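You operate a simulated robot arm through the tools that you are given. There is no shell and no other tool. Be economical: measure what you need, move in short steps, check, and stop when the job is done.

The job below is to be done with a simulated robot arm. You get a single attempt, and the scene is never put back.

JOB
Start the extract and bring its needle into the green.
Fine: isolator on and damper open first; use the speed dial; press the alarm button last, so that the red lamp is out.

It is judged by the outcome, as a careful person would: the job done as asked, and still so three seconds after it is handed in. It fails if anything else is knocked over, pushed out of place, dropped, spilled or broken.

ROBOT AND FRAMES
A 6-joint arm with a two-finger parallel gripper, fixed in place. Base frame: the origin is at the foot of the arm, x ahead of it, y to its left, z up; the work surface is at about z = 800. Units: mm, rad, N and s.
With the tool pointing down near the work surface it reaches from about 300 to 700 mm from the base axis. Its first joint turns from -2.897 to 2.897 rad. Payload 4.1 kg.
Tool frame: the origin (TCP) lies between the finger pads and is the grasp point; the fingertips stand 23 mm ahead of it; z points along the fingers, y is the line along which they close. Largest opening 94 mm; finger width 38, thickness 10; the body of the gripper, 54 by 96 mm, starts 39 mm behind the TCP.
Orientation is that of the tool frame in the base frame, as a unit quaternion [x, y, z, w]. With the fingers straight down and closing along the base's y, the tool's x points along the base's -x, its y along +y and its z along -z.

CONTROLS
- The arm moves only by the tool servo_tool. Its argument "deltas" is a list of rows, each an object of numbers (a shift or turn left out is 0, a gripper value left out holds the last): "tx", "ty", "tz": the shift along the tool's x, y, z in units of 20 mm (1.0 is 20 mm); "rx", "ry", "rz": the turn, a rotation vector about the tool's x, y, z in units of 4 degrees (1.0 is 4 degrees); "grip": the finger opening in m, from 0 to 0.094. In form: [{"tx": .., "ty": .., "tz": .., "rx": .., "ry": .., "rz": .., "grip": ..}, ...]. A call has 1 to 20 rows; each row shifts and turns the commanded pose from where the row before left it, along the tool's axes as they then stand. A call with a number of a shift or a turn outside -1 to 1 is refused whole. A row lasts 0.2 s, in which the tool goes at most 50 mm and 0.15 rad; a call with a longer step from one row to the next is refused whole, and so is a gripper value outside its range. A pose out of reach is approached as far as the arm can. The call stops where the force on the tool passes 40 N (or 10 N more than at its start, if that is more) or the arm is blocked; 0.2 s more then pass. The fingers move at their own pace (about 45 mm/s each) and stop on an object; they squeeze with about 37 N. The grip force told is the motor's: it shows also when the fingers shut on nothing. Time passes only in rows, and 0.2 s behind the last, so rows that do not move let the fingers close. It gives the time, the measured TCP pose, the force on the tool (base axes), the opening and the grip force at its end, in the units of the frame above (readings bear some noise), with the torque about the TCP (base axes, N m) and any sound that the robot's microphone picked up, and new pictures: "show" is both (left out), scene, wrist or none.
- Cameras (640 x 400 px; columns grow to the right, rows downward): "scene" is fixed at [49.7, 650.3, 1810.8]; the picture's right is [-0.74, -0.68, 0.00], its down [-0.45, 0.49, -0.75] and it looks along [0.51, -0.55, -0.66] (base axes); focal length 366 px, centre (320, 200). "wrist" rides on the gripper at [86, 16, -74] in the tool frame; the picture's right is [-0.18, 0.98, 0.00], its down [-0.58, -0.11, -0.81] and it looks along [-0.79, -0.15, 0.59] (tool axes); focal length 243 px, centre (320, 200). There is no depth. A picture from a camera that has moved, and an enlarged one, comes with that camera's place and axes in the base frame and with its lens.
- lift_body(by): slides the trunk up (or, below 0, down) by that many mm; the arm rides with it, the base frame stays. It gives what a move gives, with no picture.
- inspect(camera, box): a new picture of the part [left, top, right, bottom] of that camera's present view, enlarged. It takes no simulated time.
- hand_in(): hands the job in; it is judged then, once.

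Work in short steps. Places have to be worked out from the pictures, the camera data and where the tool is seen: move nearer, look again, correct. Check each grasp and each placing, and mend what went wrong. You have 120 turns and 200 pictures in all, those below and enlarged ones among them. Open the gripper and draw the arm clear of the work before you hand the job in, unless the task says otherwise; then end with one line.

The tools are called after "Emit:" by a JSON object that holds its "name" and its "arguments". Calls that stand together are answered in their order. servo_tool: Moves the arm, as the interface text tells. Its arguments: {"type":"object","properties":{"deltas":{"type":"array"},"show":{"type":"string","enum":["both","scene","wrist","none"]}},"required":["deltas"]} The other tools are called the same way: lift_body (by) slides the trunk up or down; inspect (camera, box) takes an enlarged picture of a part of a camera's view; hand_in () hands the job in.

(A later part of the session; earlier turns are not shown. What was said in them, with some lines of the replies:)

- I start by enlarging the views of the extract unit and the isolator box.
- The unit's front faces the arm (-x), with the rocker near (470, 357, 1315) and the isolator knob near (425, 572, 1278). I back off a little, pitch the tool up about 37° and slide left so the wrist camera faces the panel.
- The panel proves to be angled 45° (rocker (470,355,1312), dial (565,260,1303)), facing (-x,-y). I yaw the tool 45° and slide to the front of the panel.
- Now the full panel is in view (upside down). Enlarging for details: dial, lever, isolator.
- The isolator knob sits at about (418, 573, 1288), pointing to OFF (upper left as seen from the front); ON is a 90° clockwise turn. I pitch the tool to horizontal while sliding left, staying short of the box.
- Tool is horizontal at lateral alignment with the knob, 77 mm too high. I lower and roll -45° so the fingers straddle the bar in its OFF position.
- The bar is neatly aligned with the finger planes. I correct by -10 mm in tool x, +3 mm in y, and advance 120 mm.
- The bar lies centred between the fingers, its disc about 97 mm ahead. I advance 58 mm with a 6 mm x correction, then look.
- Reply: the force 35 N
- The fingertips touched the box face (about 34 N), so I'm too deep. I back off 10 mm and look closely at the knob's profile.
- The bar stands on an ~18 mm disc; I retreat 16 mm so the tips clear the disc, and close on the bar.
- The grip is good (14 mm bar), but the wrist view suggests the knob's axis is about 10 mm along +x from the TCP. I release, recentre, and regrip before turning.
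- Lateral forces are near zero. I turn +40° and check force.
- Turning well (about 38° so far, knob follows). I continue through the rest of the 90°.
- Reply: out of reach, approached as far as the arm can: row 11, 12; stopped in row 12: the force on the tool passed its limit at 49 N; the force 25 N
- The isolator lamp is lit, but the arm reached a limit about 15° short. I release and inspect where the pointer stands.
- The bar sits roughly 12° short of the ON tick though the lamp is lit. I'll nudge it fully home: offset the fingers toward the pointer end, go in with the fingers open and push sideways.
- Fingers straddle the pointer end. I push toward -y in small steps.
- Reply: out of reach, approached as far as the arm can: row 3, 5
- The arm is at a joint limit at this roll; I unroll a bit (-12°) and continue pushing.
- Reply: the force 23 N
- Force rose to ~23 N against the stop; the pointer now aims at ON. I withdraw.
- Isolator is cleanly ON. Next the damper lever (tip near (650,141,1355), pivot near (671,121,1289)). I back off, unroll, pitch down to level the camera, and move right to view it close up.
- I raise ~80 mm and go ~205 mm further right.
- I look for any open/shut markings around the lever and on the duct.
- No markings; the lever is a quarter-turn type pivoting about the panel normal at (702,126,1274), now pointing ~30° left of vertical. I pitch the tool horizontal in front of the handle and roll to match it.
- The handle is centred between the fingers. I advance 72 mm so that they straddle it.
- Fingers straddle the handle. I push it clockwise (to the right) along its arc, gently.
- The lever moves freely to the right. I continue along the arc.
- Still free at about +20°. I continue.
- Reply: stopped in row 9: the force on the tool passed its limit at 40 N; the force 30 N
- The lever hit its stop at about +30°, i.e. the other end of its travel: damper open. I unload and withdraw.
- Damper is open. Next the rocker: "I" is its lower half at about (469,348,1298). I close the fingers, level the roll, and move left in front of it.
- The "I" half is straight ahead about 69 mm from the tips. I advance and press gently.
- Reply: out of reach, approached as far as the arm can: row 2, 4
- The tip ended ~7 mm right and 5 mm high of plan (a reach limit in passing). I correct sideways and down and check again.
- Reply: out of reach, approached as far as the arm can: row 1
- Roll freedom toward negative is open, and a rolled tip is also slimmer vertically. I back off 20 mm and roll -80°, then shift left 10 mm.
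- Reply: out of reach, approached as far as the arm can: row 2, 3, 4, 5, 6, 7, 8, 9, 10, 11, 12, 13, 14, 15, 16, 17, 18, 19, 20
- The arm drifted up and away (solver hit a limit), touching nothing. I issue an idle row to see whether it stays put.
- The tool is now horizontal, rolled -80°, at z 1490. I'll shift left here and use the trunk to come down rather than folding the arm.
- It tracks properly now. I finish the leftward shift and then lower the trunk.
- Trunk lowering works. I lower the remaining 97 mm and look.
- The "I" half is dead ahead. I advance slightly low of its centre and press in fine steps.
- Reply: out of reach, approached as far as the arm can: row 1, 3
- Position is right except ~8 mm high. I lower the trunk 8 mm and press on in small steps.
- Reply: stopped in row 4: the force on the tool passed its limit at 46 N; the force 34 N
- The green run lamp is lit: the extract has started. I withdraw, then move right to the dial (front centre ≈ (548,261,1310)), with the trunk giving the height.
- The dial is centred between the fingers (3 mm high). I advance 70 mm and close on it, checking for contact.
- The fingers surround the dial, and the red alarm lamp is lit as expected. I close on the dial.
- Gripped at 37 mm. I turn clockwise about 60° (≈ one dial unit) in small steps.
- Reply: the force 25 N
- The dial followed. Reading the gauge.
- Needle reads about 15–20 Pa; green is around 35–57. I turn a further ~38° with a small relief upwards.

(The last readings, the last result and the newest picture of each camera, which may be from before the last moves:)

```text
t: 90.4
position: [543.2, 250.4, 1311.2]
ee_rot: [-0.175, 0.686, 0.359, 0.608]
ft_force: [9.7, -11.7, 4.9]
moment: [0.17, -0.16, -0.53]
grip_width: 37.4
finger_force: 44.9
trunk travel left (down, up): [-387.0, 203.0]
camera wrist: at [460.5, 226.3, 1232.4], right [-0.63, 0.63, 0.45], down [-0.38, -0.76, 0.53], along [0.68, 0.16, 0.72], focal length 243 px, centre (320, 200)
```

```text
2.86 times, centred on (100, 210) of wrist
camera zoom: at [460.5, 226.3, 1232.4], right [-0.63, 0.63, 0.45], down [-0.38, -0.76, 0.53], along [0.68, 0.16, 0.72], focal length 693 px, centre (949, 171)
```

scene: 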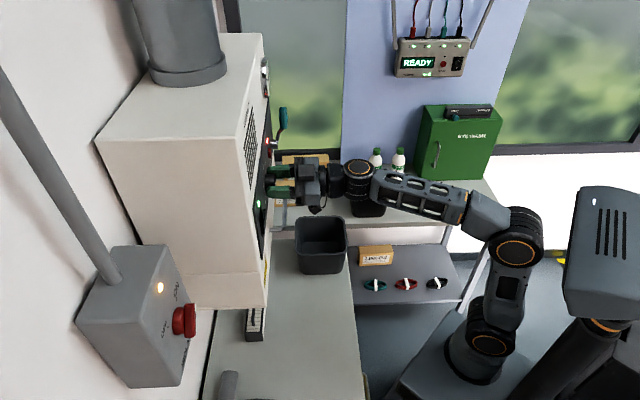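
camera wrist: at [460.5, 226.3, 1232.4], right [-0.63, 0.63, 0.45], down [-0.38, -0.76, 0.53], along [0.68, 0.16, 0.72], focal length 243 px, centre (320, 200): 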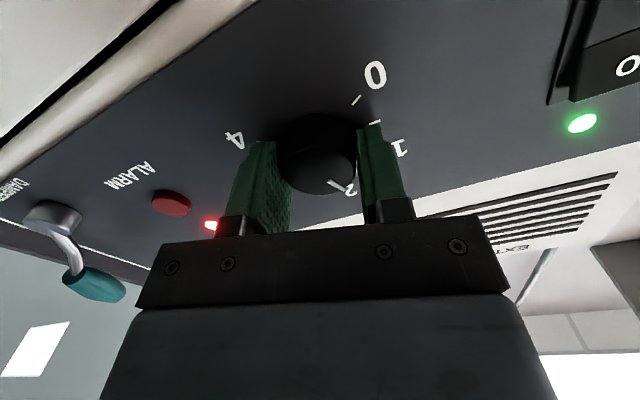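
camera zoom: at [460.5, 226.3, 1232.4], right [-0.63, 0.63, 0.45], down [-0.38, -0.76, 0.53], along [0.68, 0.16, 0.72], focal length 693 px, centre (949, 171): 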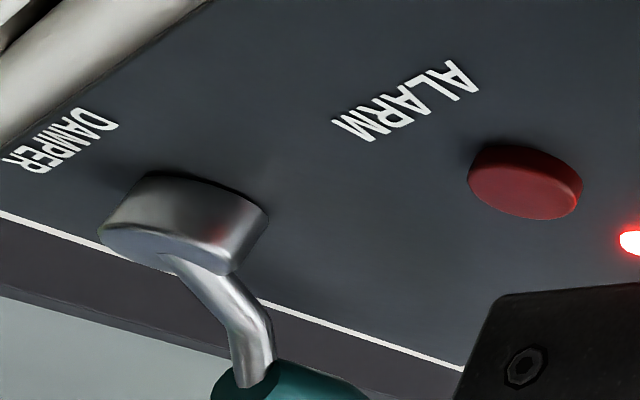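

The gripper hides the gauge at this roll. I release, withdraw 40 mm and roll back ~38° to read it and regrip if needed.

Emit:
{"name": "servo_tool", "arguments": {"deltas": [{"grip": 0.055}, {}, {"tz": -0.7}, {"tz": -0.7}, {"tz": -0.6}, {"rz": -1}, {"rz": -1}, {"rz": -1}, {"rz": -1}, {"rz": -1}, {"rz": -1}, {"rz": -1}, {"rz": -1}, {"rz": -1}, {}], "show": "wrist"}}

Emit:
{"name": "inspect", "arguments": {"camera": "wrist", "box": [40, 130, 200, 240]}}

```text
t: 93.6
position: [512.9, 227.1, 1312.3]
ee_rot: [-0.382, 0.596, 0.154, 0.69]
ft_force: [0.2, -0.7, -0.4]
moment: [-0.01, -0.01, 0.01]
grip_width: 54.9
finger_force: 0.0
trunk travel left (down, up): [-387.0, 203.0]
camera wrist: at [469.6, 163.1, 1225.1], right [-0.7, 0.7, -0.16], down [-0.64, -0.5, 0.58], along [0.32, 0.51, 0.79], focal length 243 px, centre (320, 200)
```

wrist: 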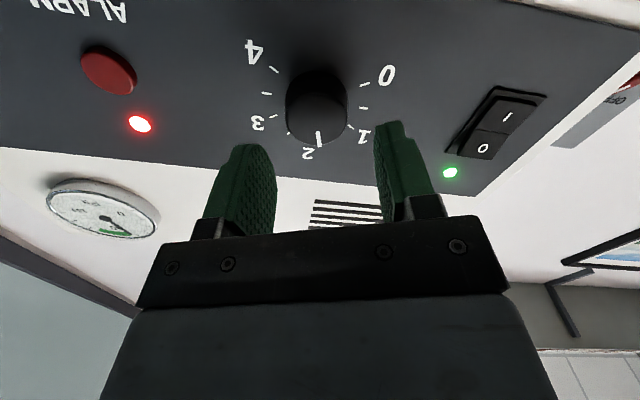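

```text
3.64 times, centred on (120, 185) of wrist
camera zoom: at [469.6, 163.1, 1225.1], right [-0.7, 0.7, -0.16], down [-0.64, -0.5, 0.58], along [0.32, 0.51, 0.79], focal length 882 px, centre (1047, 254)
```

zoom: 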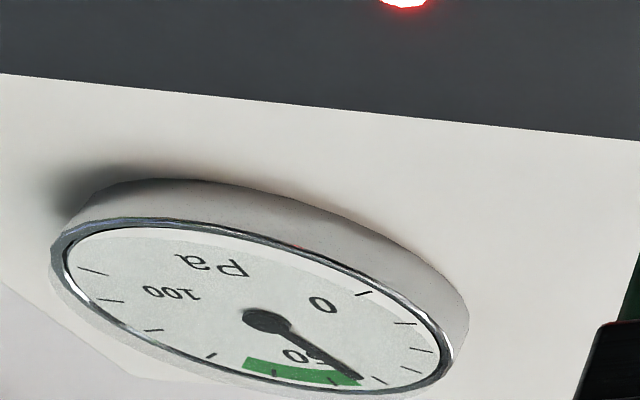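

The needle is just at the low edge of green; ~16° more is needed to centre it. I roll back a bit further, regrip and turn so the gauge stays visible.

Emit:
{"name": "servo_tool", "arguments": {"deltas": [{"rz": -1}, {"rz": -1}, {"rz": -1}, {"rz": -1}, {"tz": 0.7}, {"tz": 0.7}, {"tz": 0.6}, {"grip": 0.0}, {}, {}, {}], "show": "wrist"}}

```text
t: 96.0
position: [542.4, 254.1, 1312.1]
ee_rot: [-0.459, 0.539, 0.057, 0.704]
ft_force: [4.7, 0.6, 4.9]
moment: [-0.03, 0.02, -0.25]
grip_width: 37.5
finger_force: 44.6
trunk travel left (down, up): [-387.0, 203.0]
camera wrist: at [515.5, 174.5, 1231.5], right [-0.64, 0.64, -0.43], down [-0.75, -0.39, 0.54], along [0.17, 0.66, 0.73], focal length 243 px, centre (320, 200)
```

wrist: 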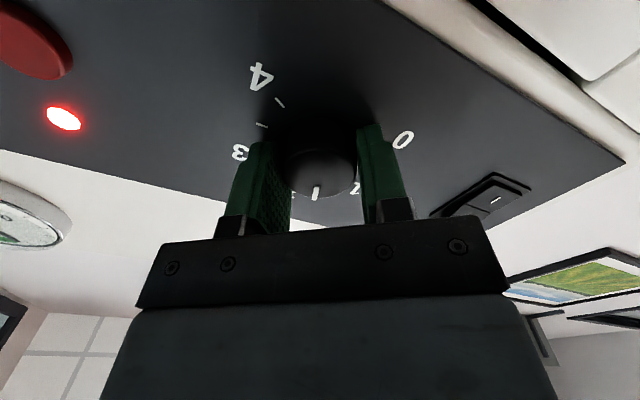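

Regripped. I turn 16° clockwise and let the needle settle.

Emit:
{"name": "servo_tool", "arguments": {"deltas": [{"rz": 0.7}, {"rz": 0.7}, {"rz": 0.7}, {"rz": 0.7}, {"rz": 0.7}, {"rz": 0.7}, {}, {}, {}, {}, {}], "show": "wrist"}}

Emit:
{"name": "inspect", "arguments": {"camera": "wrist", "box": [0, 180, 150, 280]}}

```text
t: 98.4
position: [543.3, 253.1, 1311.8]
ee_rot: [-0.375, 0.599, 0.158, 0.689]
ft_force: [18.4, 5.6, 23.0]
moment: [0.33, -0.37, -0.27]
grip_width: 37.4
finger_force: 44.8
trunk travel left (down, up): [-387.0, 203.0]
camera wrist: at [498.5, 191.4, 1224.1], right [-0.7, 0.7, -0.15], down [-0.63, -0.51, 0.58], along [0.33, 0.5, 0.8], focal length 243 px, centre (320, 200)
```

wrist: 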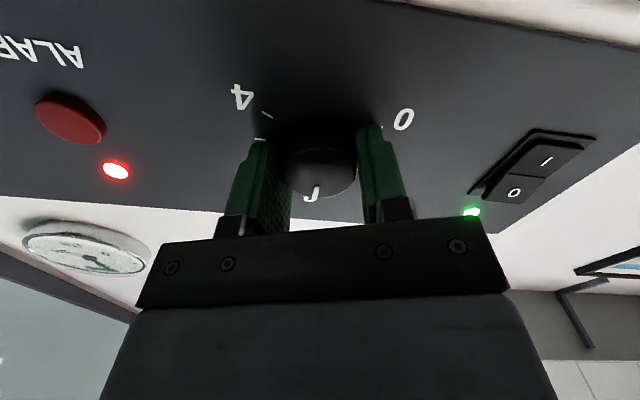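

```text
4.00 times, centred on (75, 230) of wrist
camera zoom: at [498.5, 191.4, 1224.1], right [-0.7, 0.7, -0.15], down [-0.63, -0.51, 0.58], along [0.33, 0.5, 0.8], focal length 970 px, centre (1300, 80)
```

zoom: 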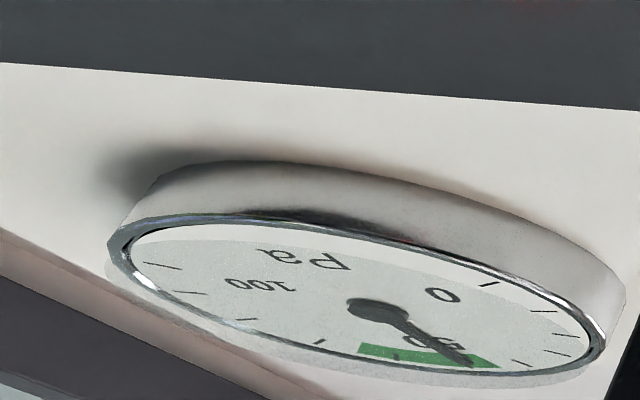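

Needle is in the green but near the low side; I add about 16° more to centre it.

Emit:
{"name": "servo_tool", "arguments": {"deltas": [{"rz": 0.7, "tx": -0.1}, {"rz": 0.7}, {"rz": 0.7}, {"rz": 0.7}, {"rz": 0.7}, {"rz": 0.7}, {}, {}, {}, {}, {}], "show": "wrist"}}

Emit:
{"name": "inspect", "arguments": {"camera": "wrist", "box": [40, 160, 200, 270]}}

```text
t: 100.8
position: [543.1, 254.3, 1312.0]
ee_rot: [-0.284, 0.649, 0.258, 0.657]
ft_force: [19.0, -1.0, 3.2]
moment: [0.07, -0.19, -0.44]
grip_width: 37.7
finger_force: 44.7
trunk travel left (down, up): [-387.0, 203.0]
camera wrist: at [480.3, 208.9, 1224.5], right [-0.7, 0.7, 0.15], down [-0.51, -0.63, 0.59], along [0.5, 0.34, 0.8], focal length 243 px, centre (320, 200)
```

wrist: 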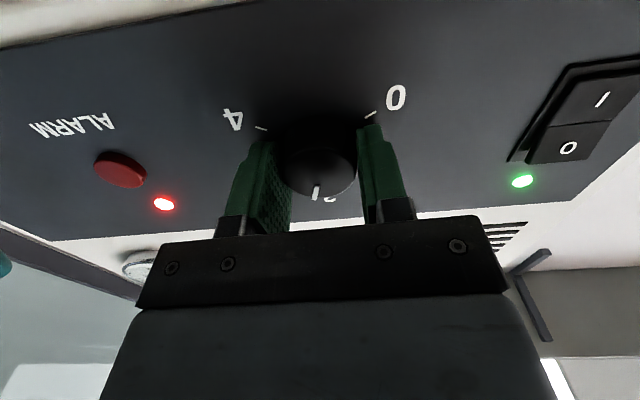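

```text
3.64 times, centred on (120, 215) of wrist
camera zoom: at [480.3, 208.9, 1224.5], right [-0.7, 0.7, 0.15], down [-0.51, -0.63, 0.59], along [0.5, 0.34, 0.8], focal length 882 px, centre (1047, 146)
```

zoom: 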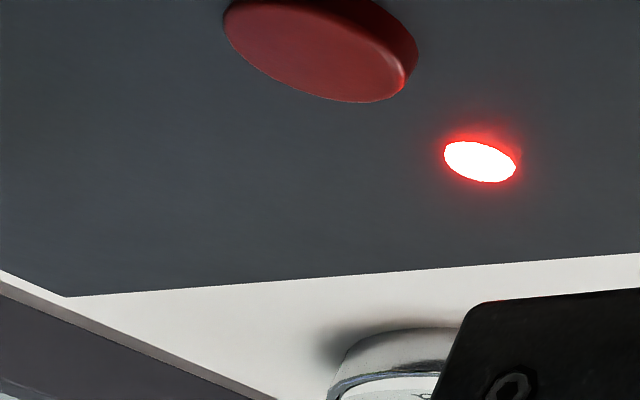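

Gauge hidden again; I release, withdraw and roll back to read it.

Emit:
{"name": "servo_tool", "arguments": {"deltas": [{"grip": 0.055}, {}, {"tz": -0.8}, {"tz": -0.8}, {"tz": -0.8}, {"tz": -0.6}, {"rz": -1}, {"rz": -1}, {"rz": -1}, {"rz": -1}, {"rz": -1}, {"rz": -1}, {}], "show": "wrist"}}

Emit:
{"name": "inspect", "arguments": {"camera": "wrist", "box": [60, 130, 220, 240]}}

```text
t: 103.6
position: [497.9, 213.1, 1314.7]
ee_rot: [-0.414, 0.574, 0.115, 0.697]
ft_force: [0.1, -0.7, 0.5]
moment: [-0.03, -0.02, 0.01]
grip_width: 54.9
finger_force: 0.2
trunk travel left (down, up): [-387.0, 203.0]
camera wrist: at [460.8, 142.9, 1228.2], right [-0.68, 0.68, -0.27], down [-0.68, -0.46, 0.57], along [0.26, 0.57, 0.78], focal length 243 px, centre (320, 200)
```

wrist: 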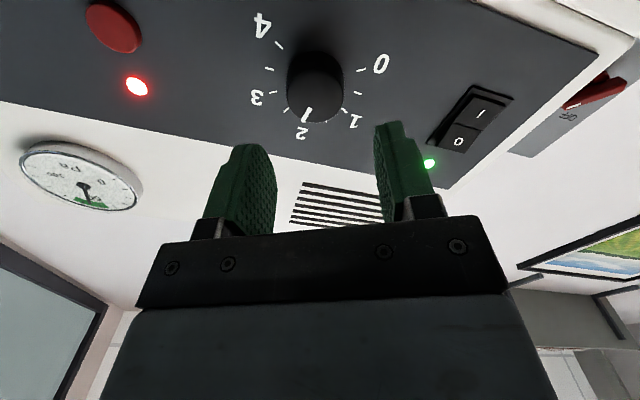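

```text
3.64 times, centred on (140, 185) of wrist
camera zoom: at [460.8, 142.9, 1228.2], right [-0.68, 0.68, -0.27], down [-0.68, -0.46, 0.57], along [0.26, 0.57, 0.78], focal length 882 px, centre (974, 254)
```

zoom: 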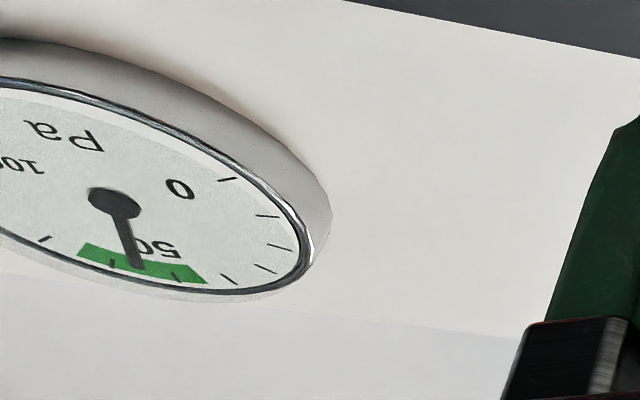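

Needle is centred in the green. Last: the alarm button at about (643,189,1310). I close the fingers and move in front of it.

Emit:
{"name": "servo_tool", "arguments": {"deltas": [{"tx": 0.48, "ty": -0.88, "grip": 0.0}, {"tx": 0.48, "ty": -0.88}, {"tx": 0.48, "ty": -0.88}, {"tx": 0.48, "ty": -0.88}, {"tx": 0.48, "ty": -0.88}, {"tx": 0.48, "ty": -0.88}, {}]}}

```text
t: 105.2
position: [583.4, 127.2, 1309.2]
ee_rot: [-0.413, 0.575, 0.116, 0.697]
ft_force: [-0.1, -0.8, -0.1]
moment: [0.0, 0.01, 0.03]
grip_width: 0.1
finger_force: 36.6
trunk travel left (down, up): [-387.0, 203.0]
camera wrist: at [546.5, 56.5, 1223.3], right [-0.68, 0.68, -0.27], down [-0.68, -0.46, 0.57], along [0.26, 0.57, 0.78], focal length 243 px, centre (320, 200)
```

scene: 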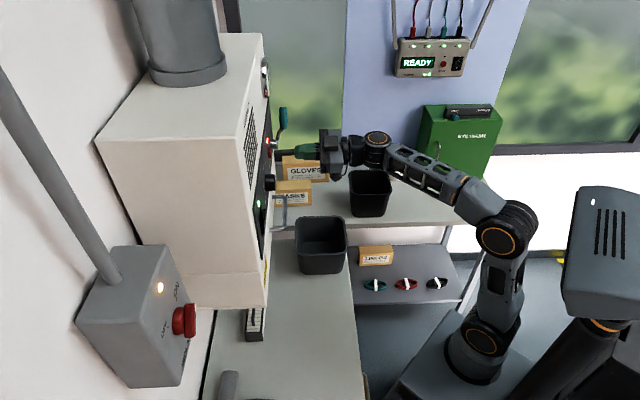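
wrist: 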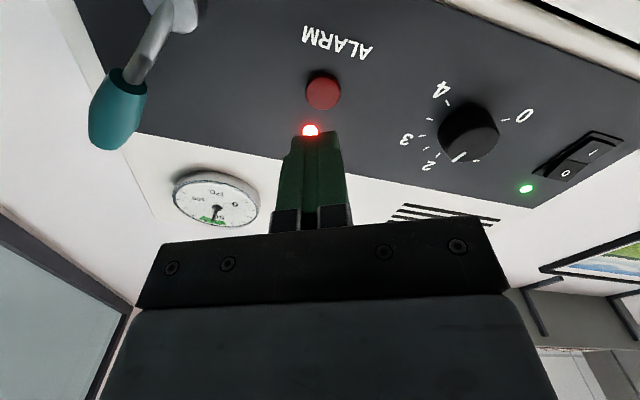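

Button is aligned. I advance and press in fine steps.

Emit:
{"name": "servo_tool", "arguments": {"deltas": [{"tx": -0.15, "tz": 0.7}, {"tz": 0.7}, {"tz": 0.7}, {"tz": 0.6}, {"tz": 0.2}, {"tz": 0.15}, {"tz": 0.15}, {"tz": 0.15}, {"tz": 0.15}]}}

Emit:
{"name": "inspect", "arguments": {"camera": "scene", "box": [220, 100, 320, 190]}}

```text
t: 107.1
position: [625.3, 171.3, 1311.9]
ee_rot: [-0.413, 0.574, 0.115, 0.697]
ft_force: [-28.5, -23.5, -9.8]
moment: [-0.15, 0.28, 0.04]
grip_width: 0.1
finger_force: 37.4
trunk travel left (down, up): [-387.0, 203.0]
heard: click
stopped in row 9: the force on the tool passed its limit at 44 N (the readings are from after the stop); the commanded pose is now the measured one
camera wrist: at [589.4, 100.9, 1226.2], right [-0.68, 0.68, -0.27], down [-0.68, -0.46, 0.57], along [0.26, 0.57, 0.78], focal length 243 px, centre (320, 200)
```

scene: 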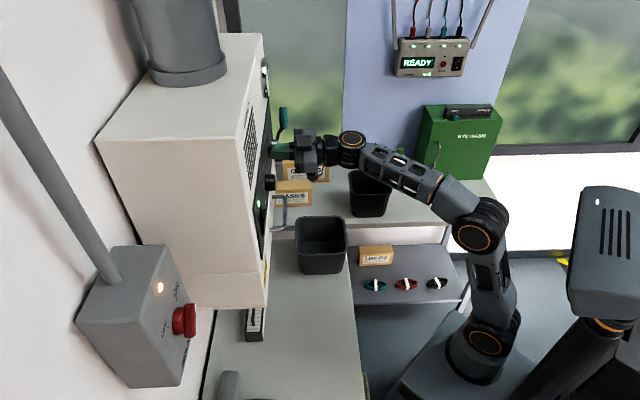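
wrist: 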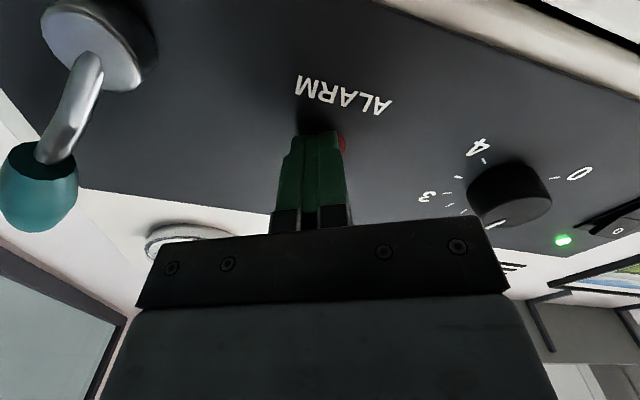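

```text
4.44 times, centred on (270, 145) of scene
camera zoom: at [49.7, 650.3, 1810.8], right [-0.74, -0.68, 0.0], down [-0.45, 0.49, -0.75], along [0.51, -0.55, -0.66], focal length 1627 px, centre (542, 444)
```

zoom: 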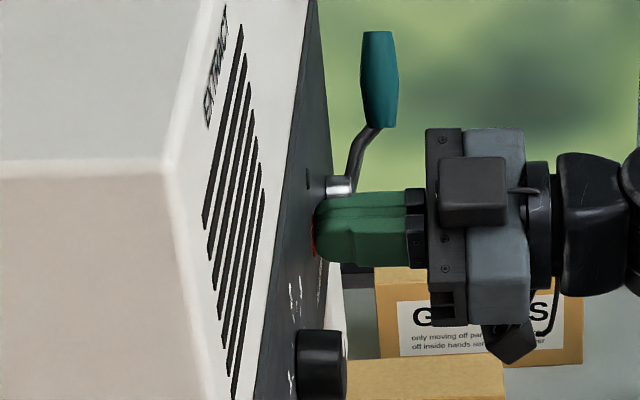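

A click was heard and the red lamp appears out. I withdraw, open the gripper and check the whole panel.

Emit:
{"name": "servo_tool", "arguments": {"deltas": [{"tz": -0.7}, {"tz": -0.9}, {"tz": -0.9}, {"tz": -0.9}, {"tz": -0.9, "grip": 0.06}, {"tz": -0.9}, {"tz": -0.9}, {"tz": -0.9}, {}, {}, {}, {}, {}]}}

Emit:
{"name": "inspect", "arguments": {"camera": "wrist", "box": [180, 0, 420, 150]}}

```text
t: 109.9
position: [531.3, 77.3, 1307.1]
ee_rot: [-0.413, 0.575, 0.116, 0.696]
ft_force: [0.3, 0.0, 0.3]
moment: [0.01, 0.0, 0.02]
grip_width: 60.3
finger_force: 0.1
trunk travel left (down, up): [-387.0, 203.0]
camera wrist: at [494.7, 7.1, 1221.6], right [-0.68, 0.68, -0.27], down [-0.68, -0.46, 0.57], along [0.26, 0.58, 0.77], focal length 243 px, centre (320, 200)
```

scene: 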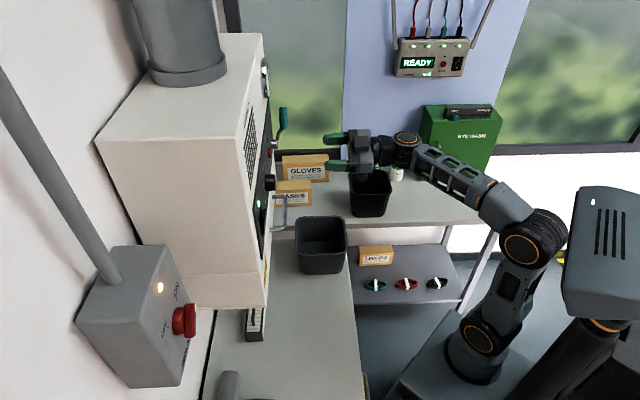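
wrist: 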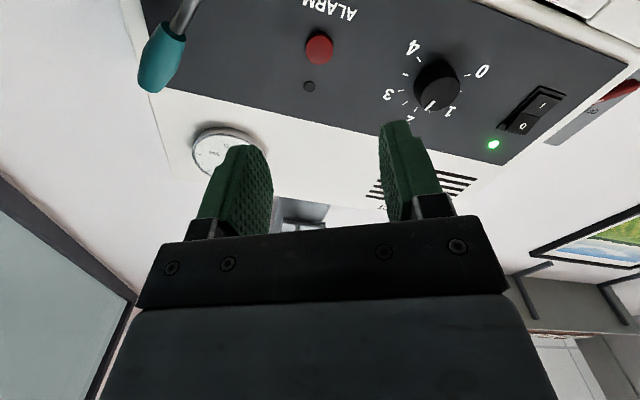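

```text
2.67 times, centred on (300, 75) of wrist
camera zoom: at [494.7, 7.1, 1221.6], right [-0.68, 0.68, -0.27], down [-0.68, -0.46, 0.57], along [0.26, 0.58, 0.77], focal length 647 px, centre (373, 533)
```

zoom: 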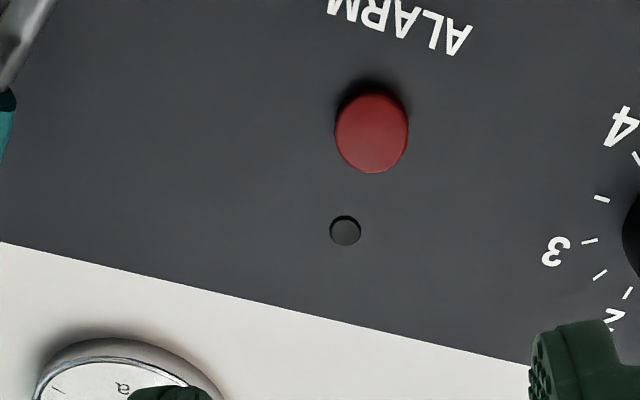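

Red lamp out, green on. I back off further and shift to verify the needle one last time.

Emit:
{"name": "servo_tool", "arguments": {"deltas": [{"ty": 0.8, "tz": -0.5}, {"ty": 0.8, "tz": -0.5}, {"ty": 0.8, "tz": -0.5}, {"ty": 0.8, "tz": -0.5}, {}], "show": "wrist"}}

Emit:
{"name": "inspect", "arguments": {"camera": "wrist", "box": [80, 70, 260, 190]}}

```text
t: 111.1
position: [462.0, 90.3, 1282.6]
ee_rot: [-0.414, 0.575, 0.116, 0.696]
ft_force: [-0.7, -0.6, 0.3]
moment: [-0.02, 0.01, 0.0]
grip_width: 60.1
finger_force: 0.0
trunk travel left (down, up): [-387.0, 203.0]
camera wrist: at [425.0, 19.3, 1197.4], right [-0.68, 0.68, -0.27], down [-0.68, -0.46, 0.57], along [0.26, 0.58, 0.77], focal length 243 px, centre (320, 200)
```

wrist: 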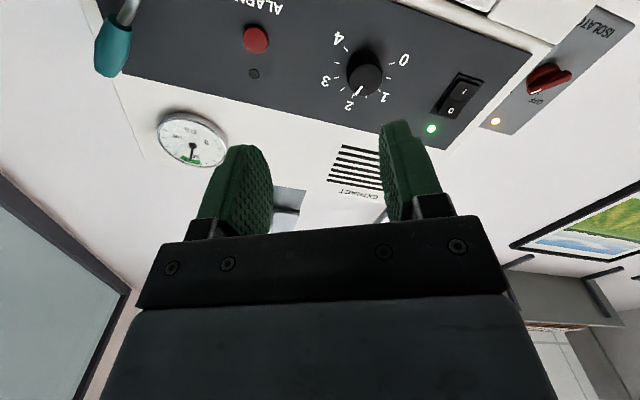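

```text
3.33 times, centred on (170, 130) of wrist
camera zoom: at [425.0, 19.3, 1197.4], right [-0.68, 0.68, -0.27], down [-0.68, -0.46, 0.57], along [0.26, 0.58, 0.77], focal length 809 px, centre (820, 433)
```

zoom: 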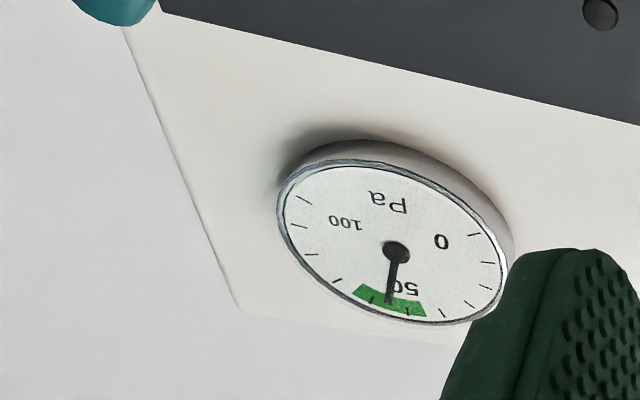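

The needle is centred in the green, red lamp out, run lamp green, isolator on, damper open; the arm is clear with the gripper open. I hand in.

Emit:
{"name": "hand_in", "arguments": {}}

```text
The job is handed in.
```

The extract is running with its needle in the middle of the green, the isolator on, the damper open and the red alarm lamp out. The damper has no open/shut markings, so I took open to be the other end of the lever's travel from where it started.
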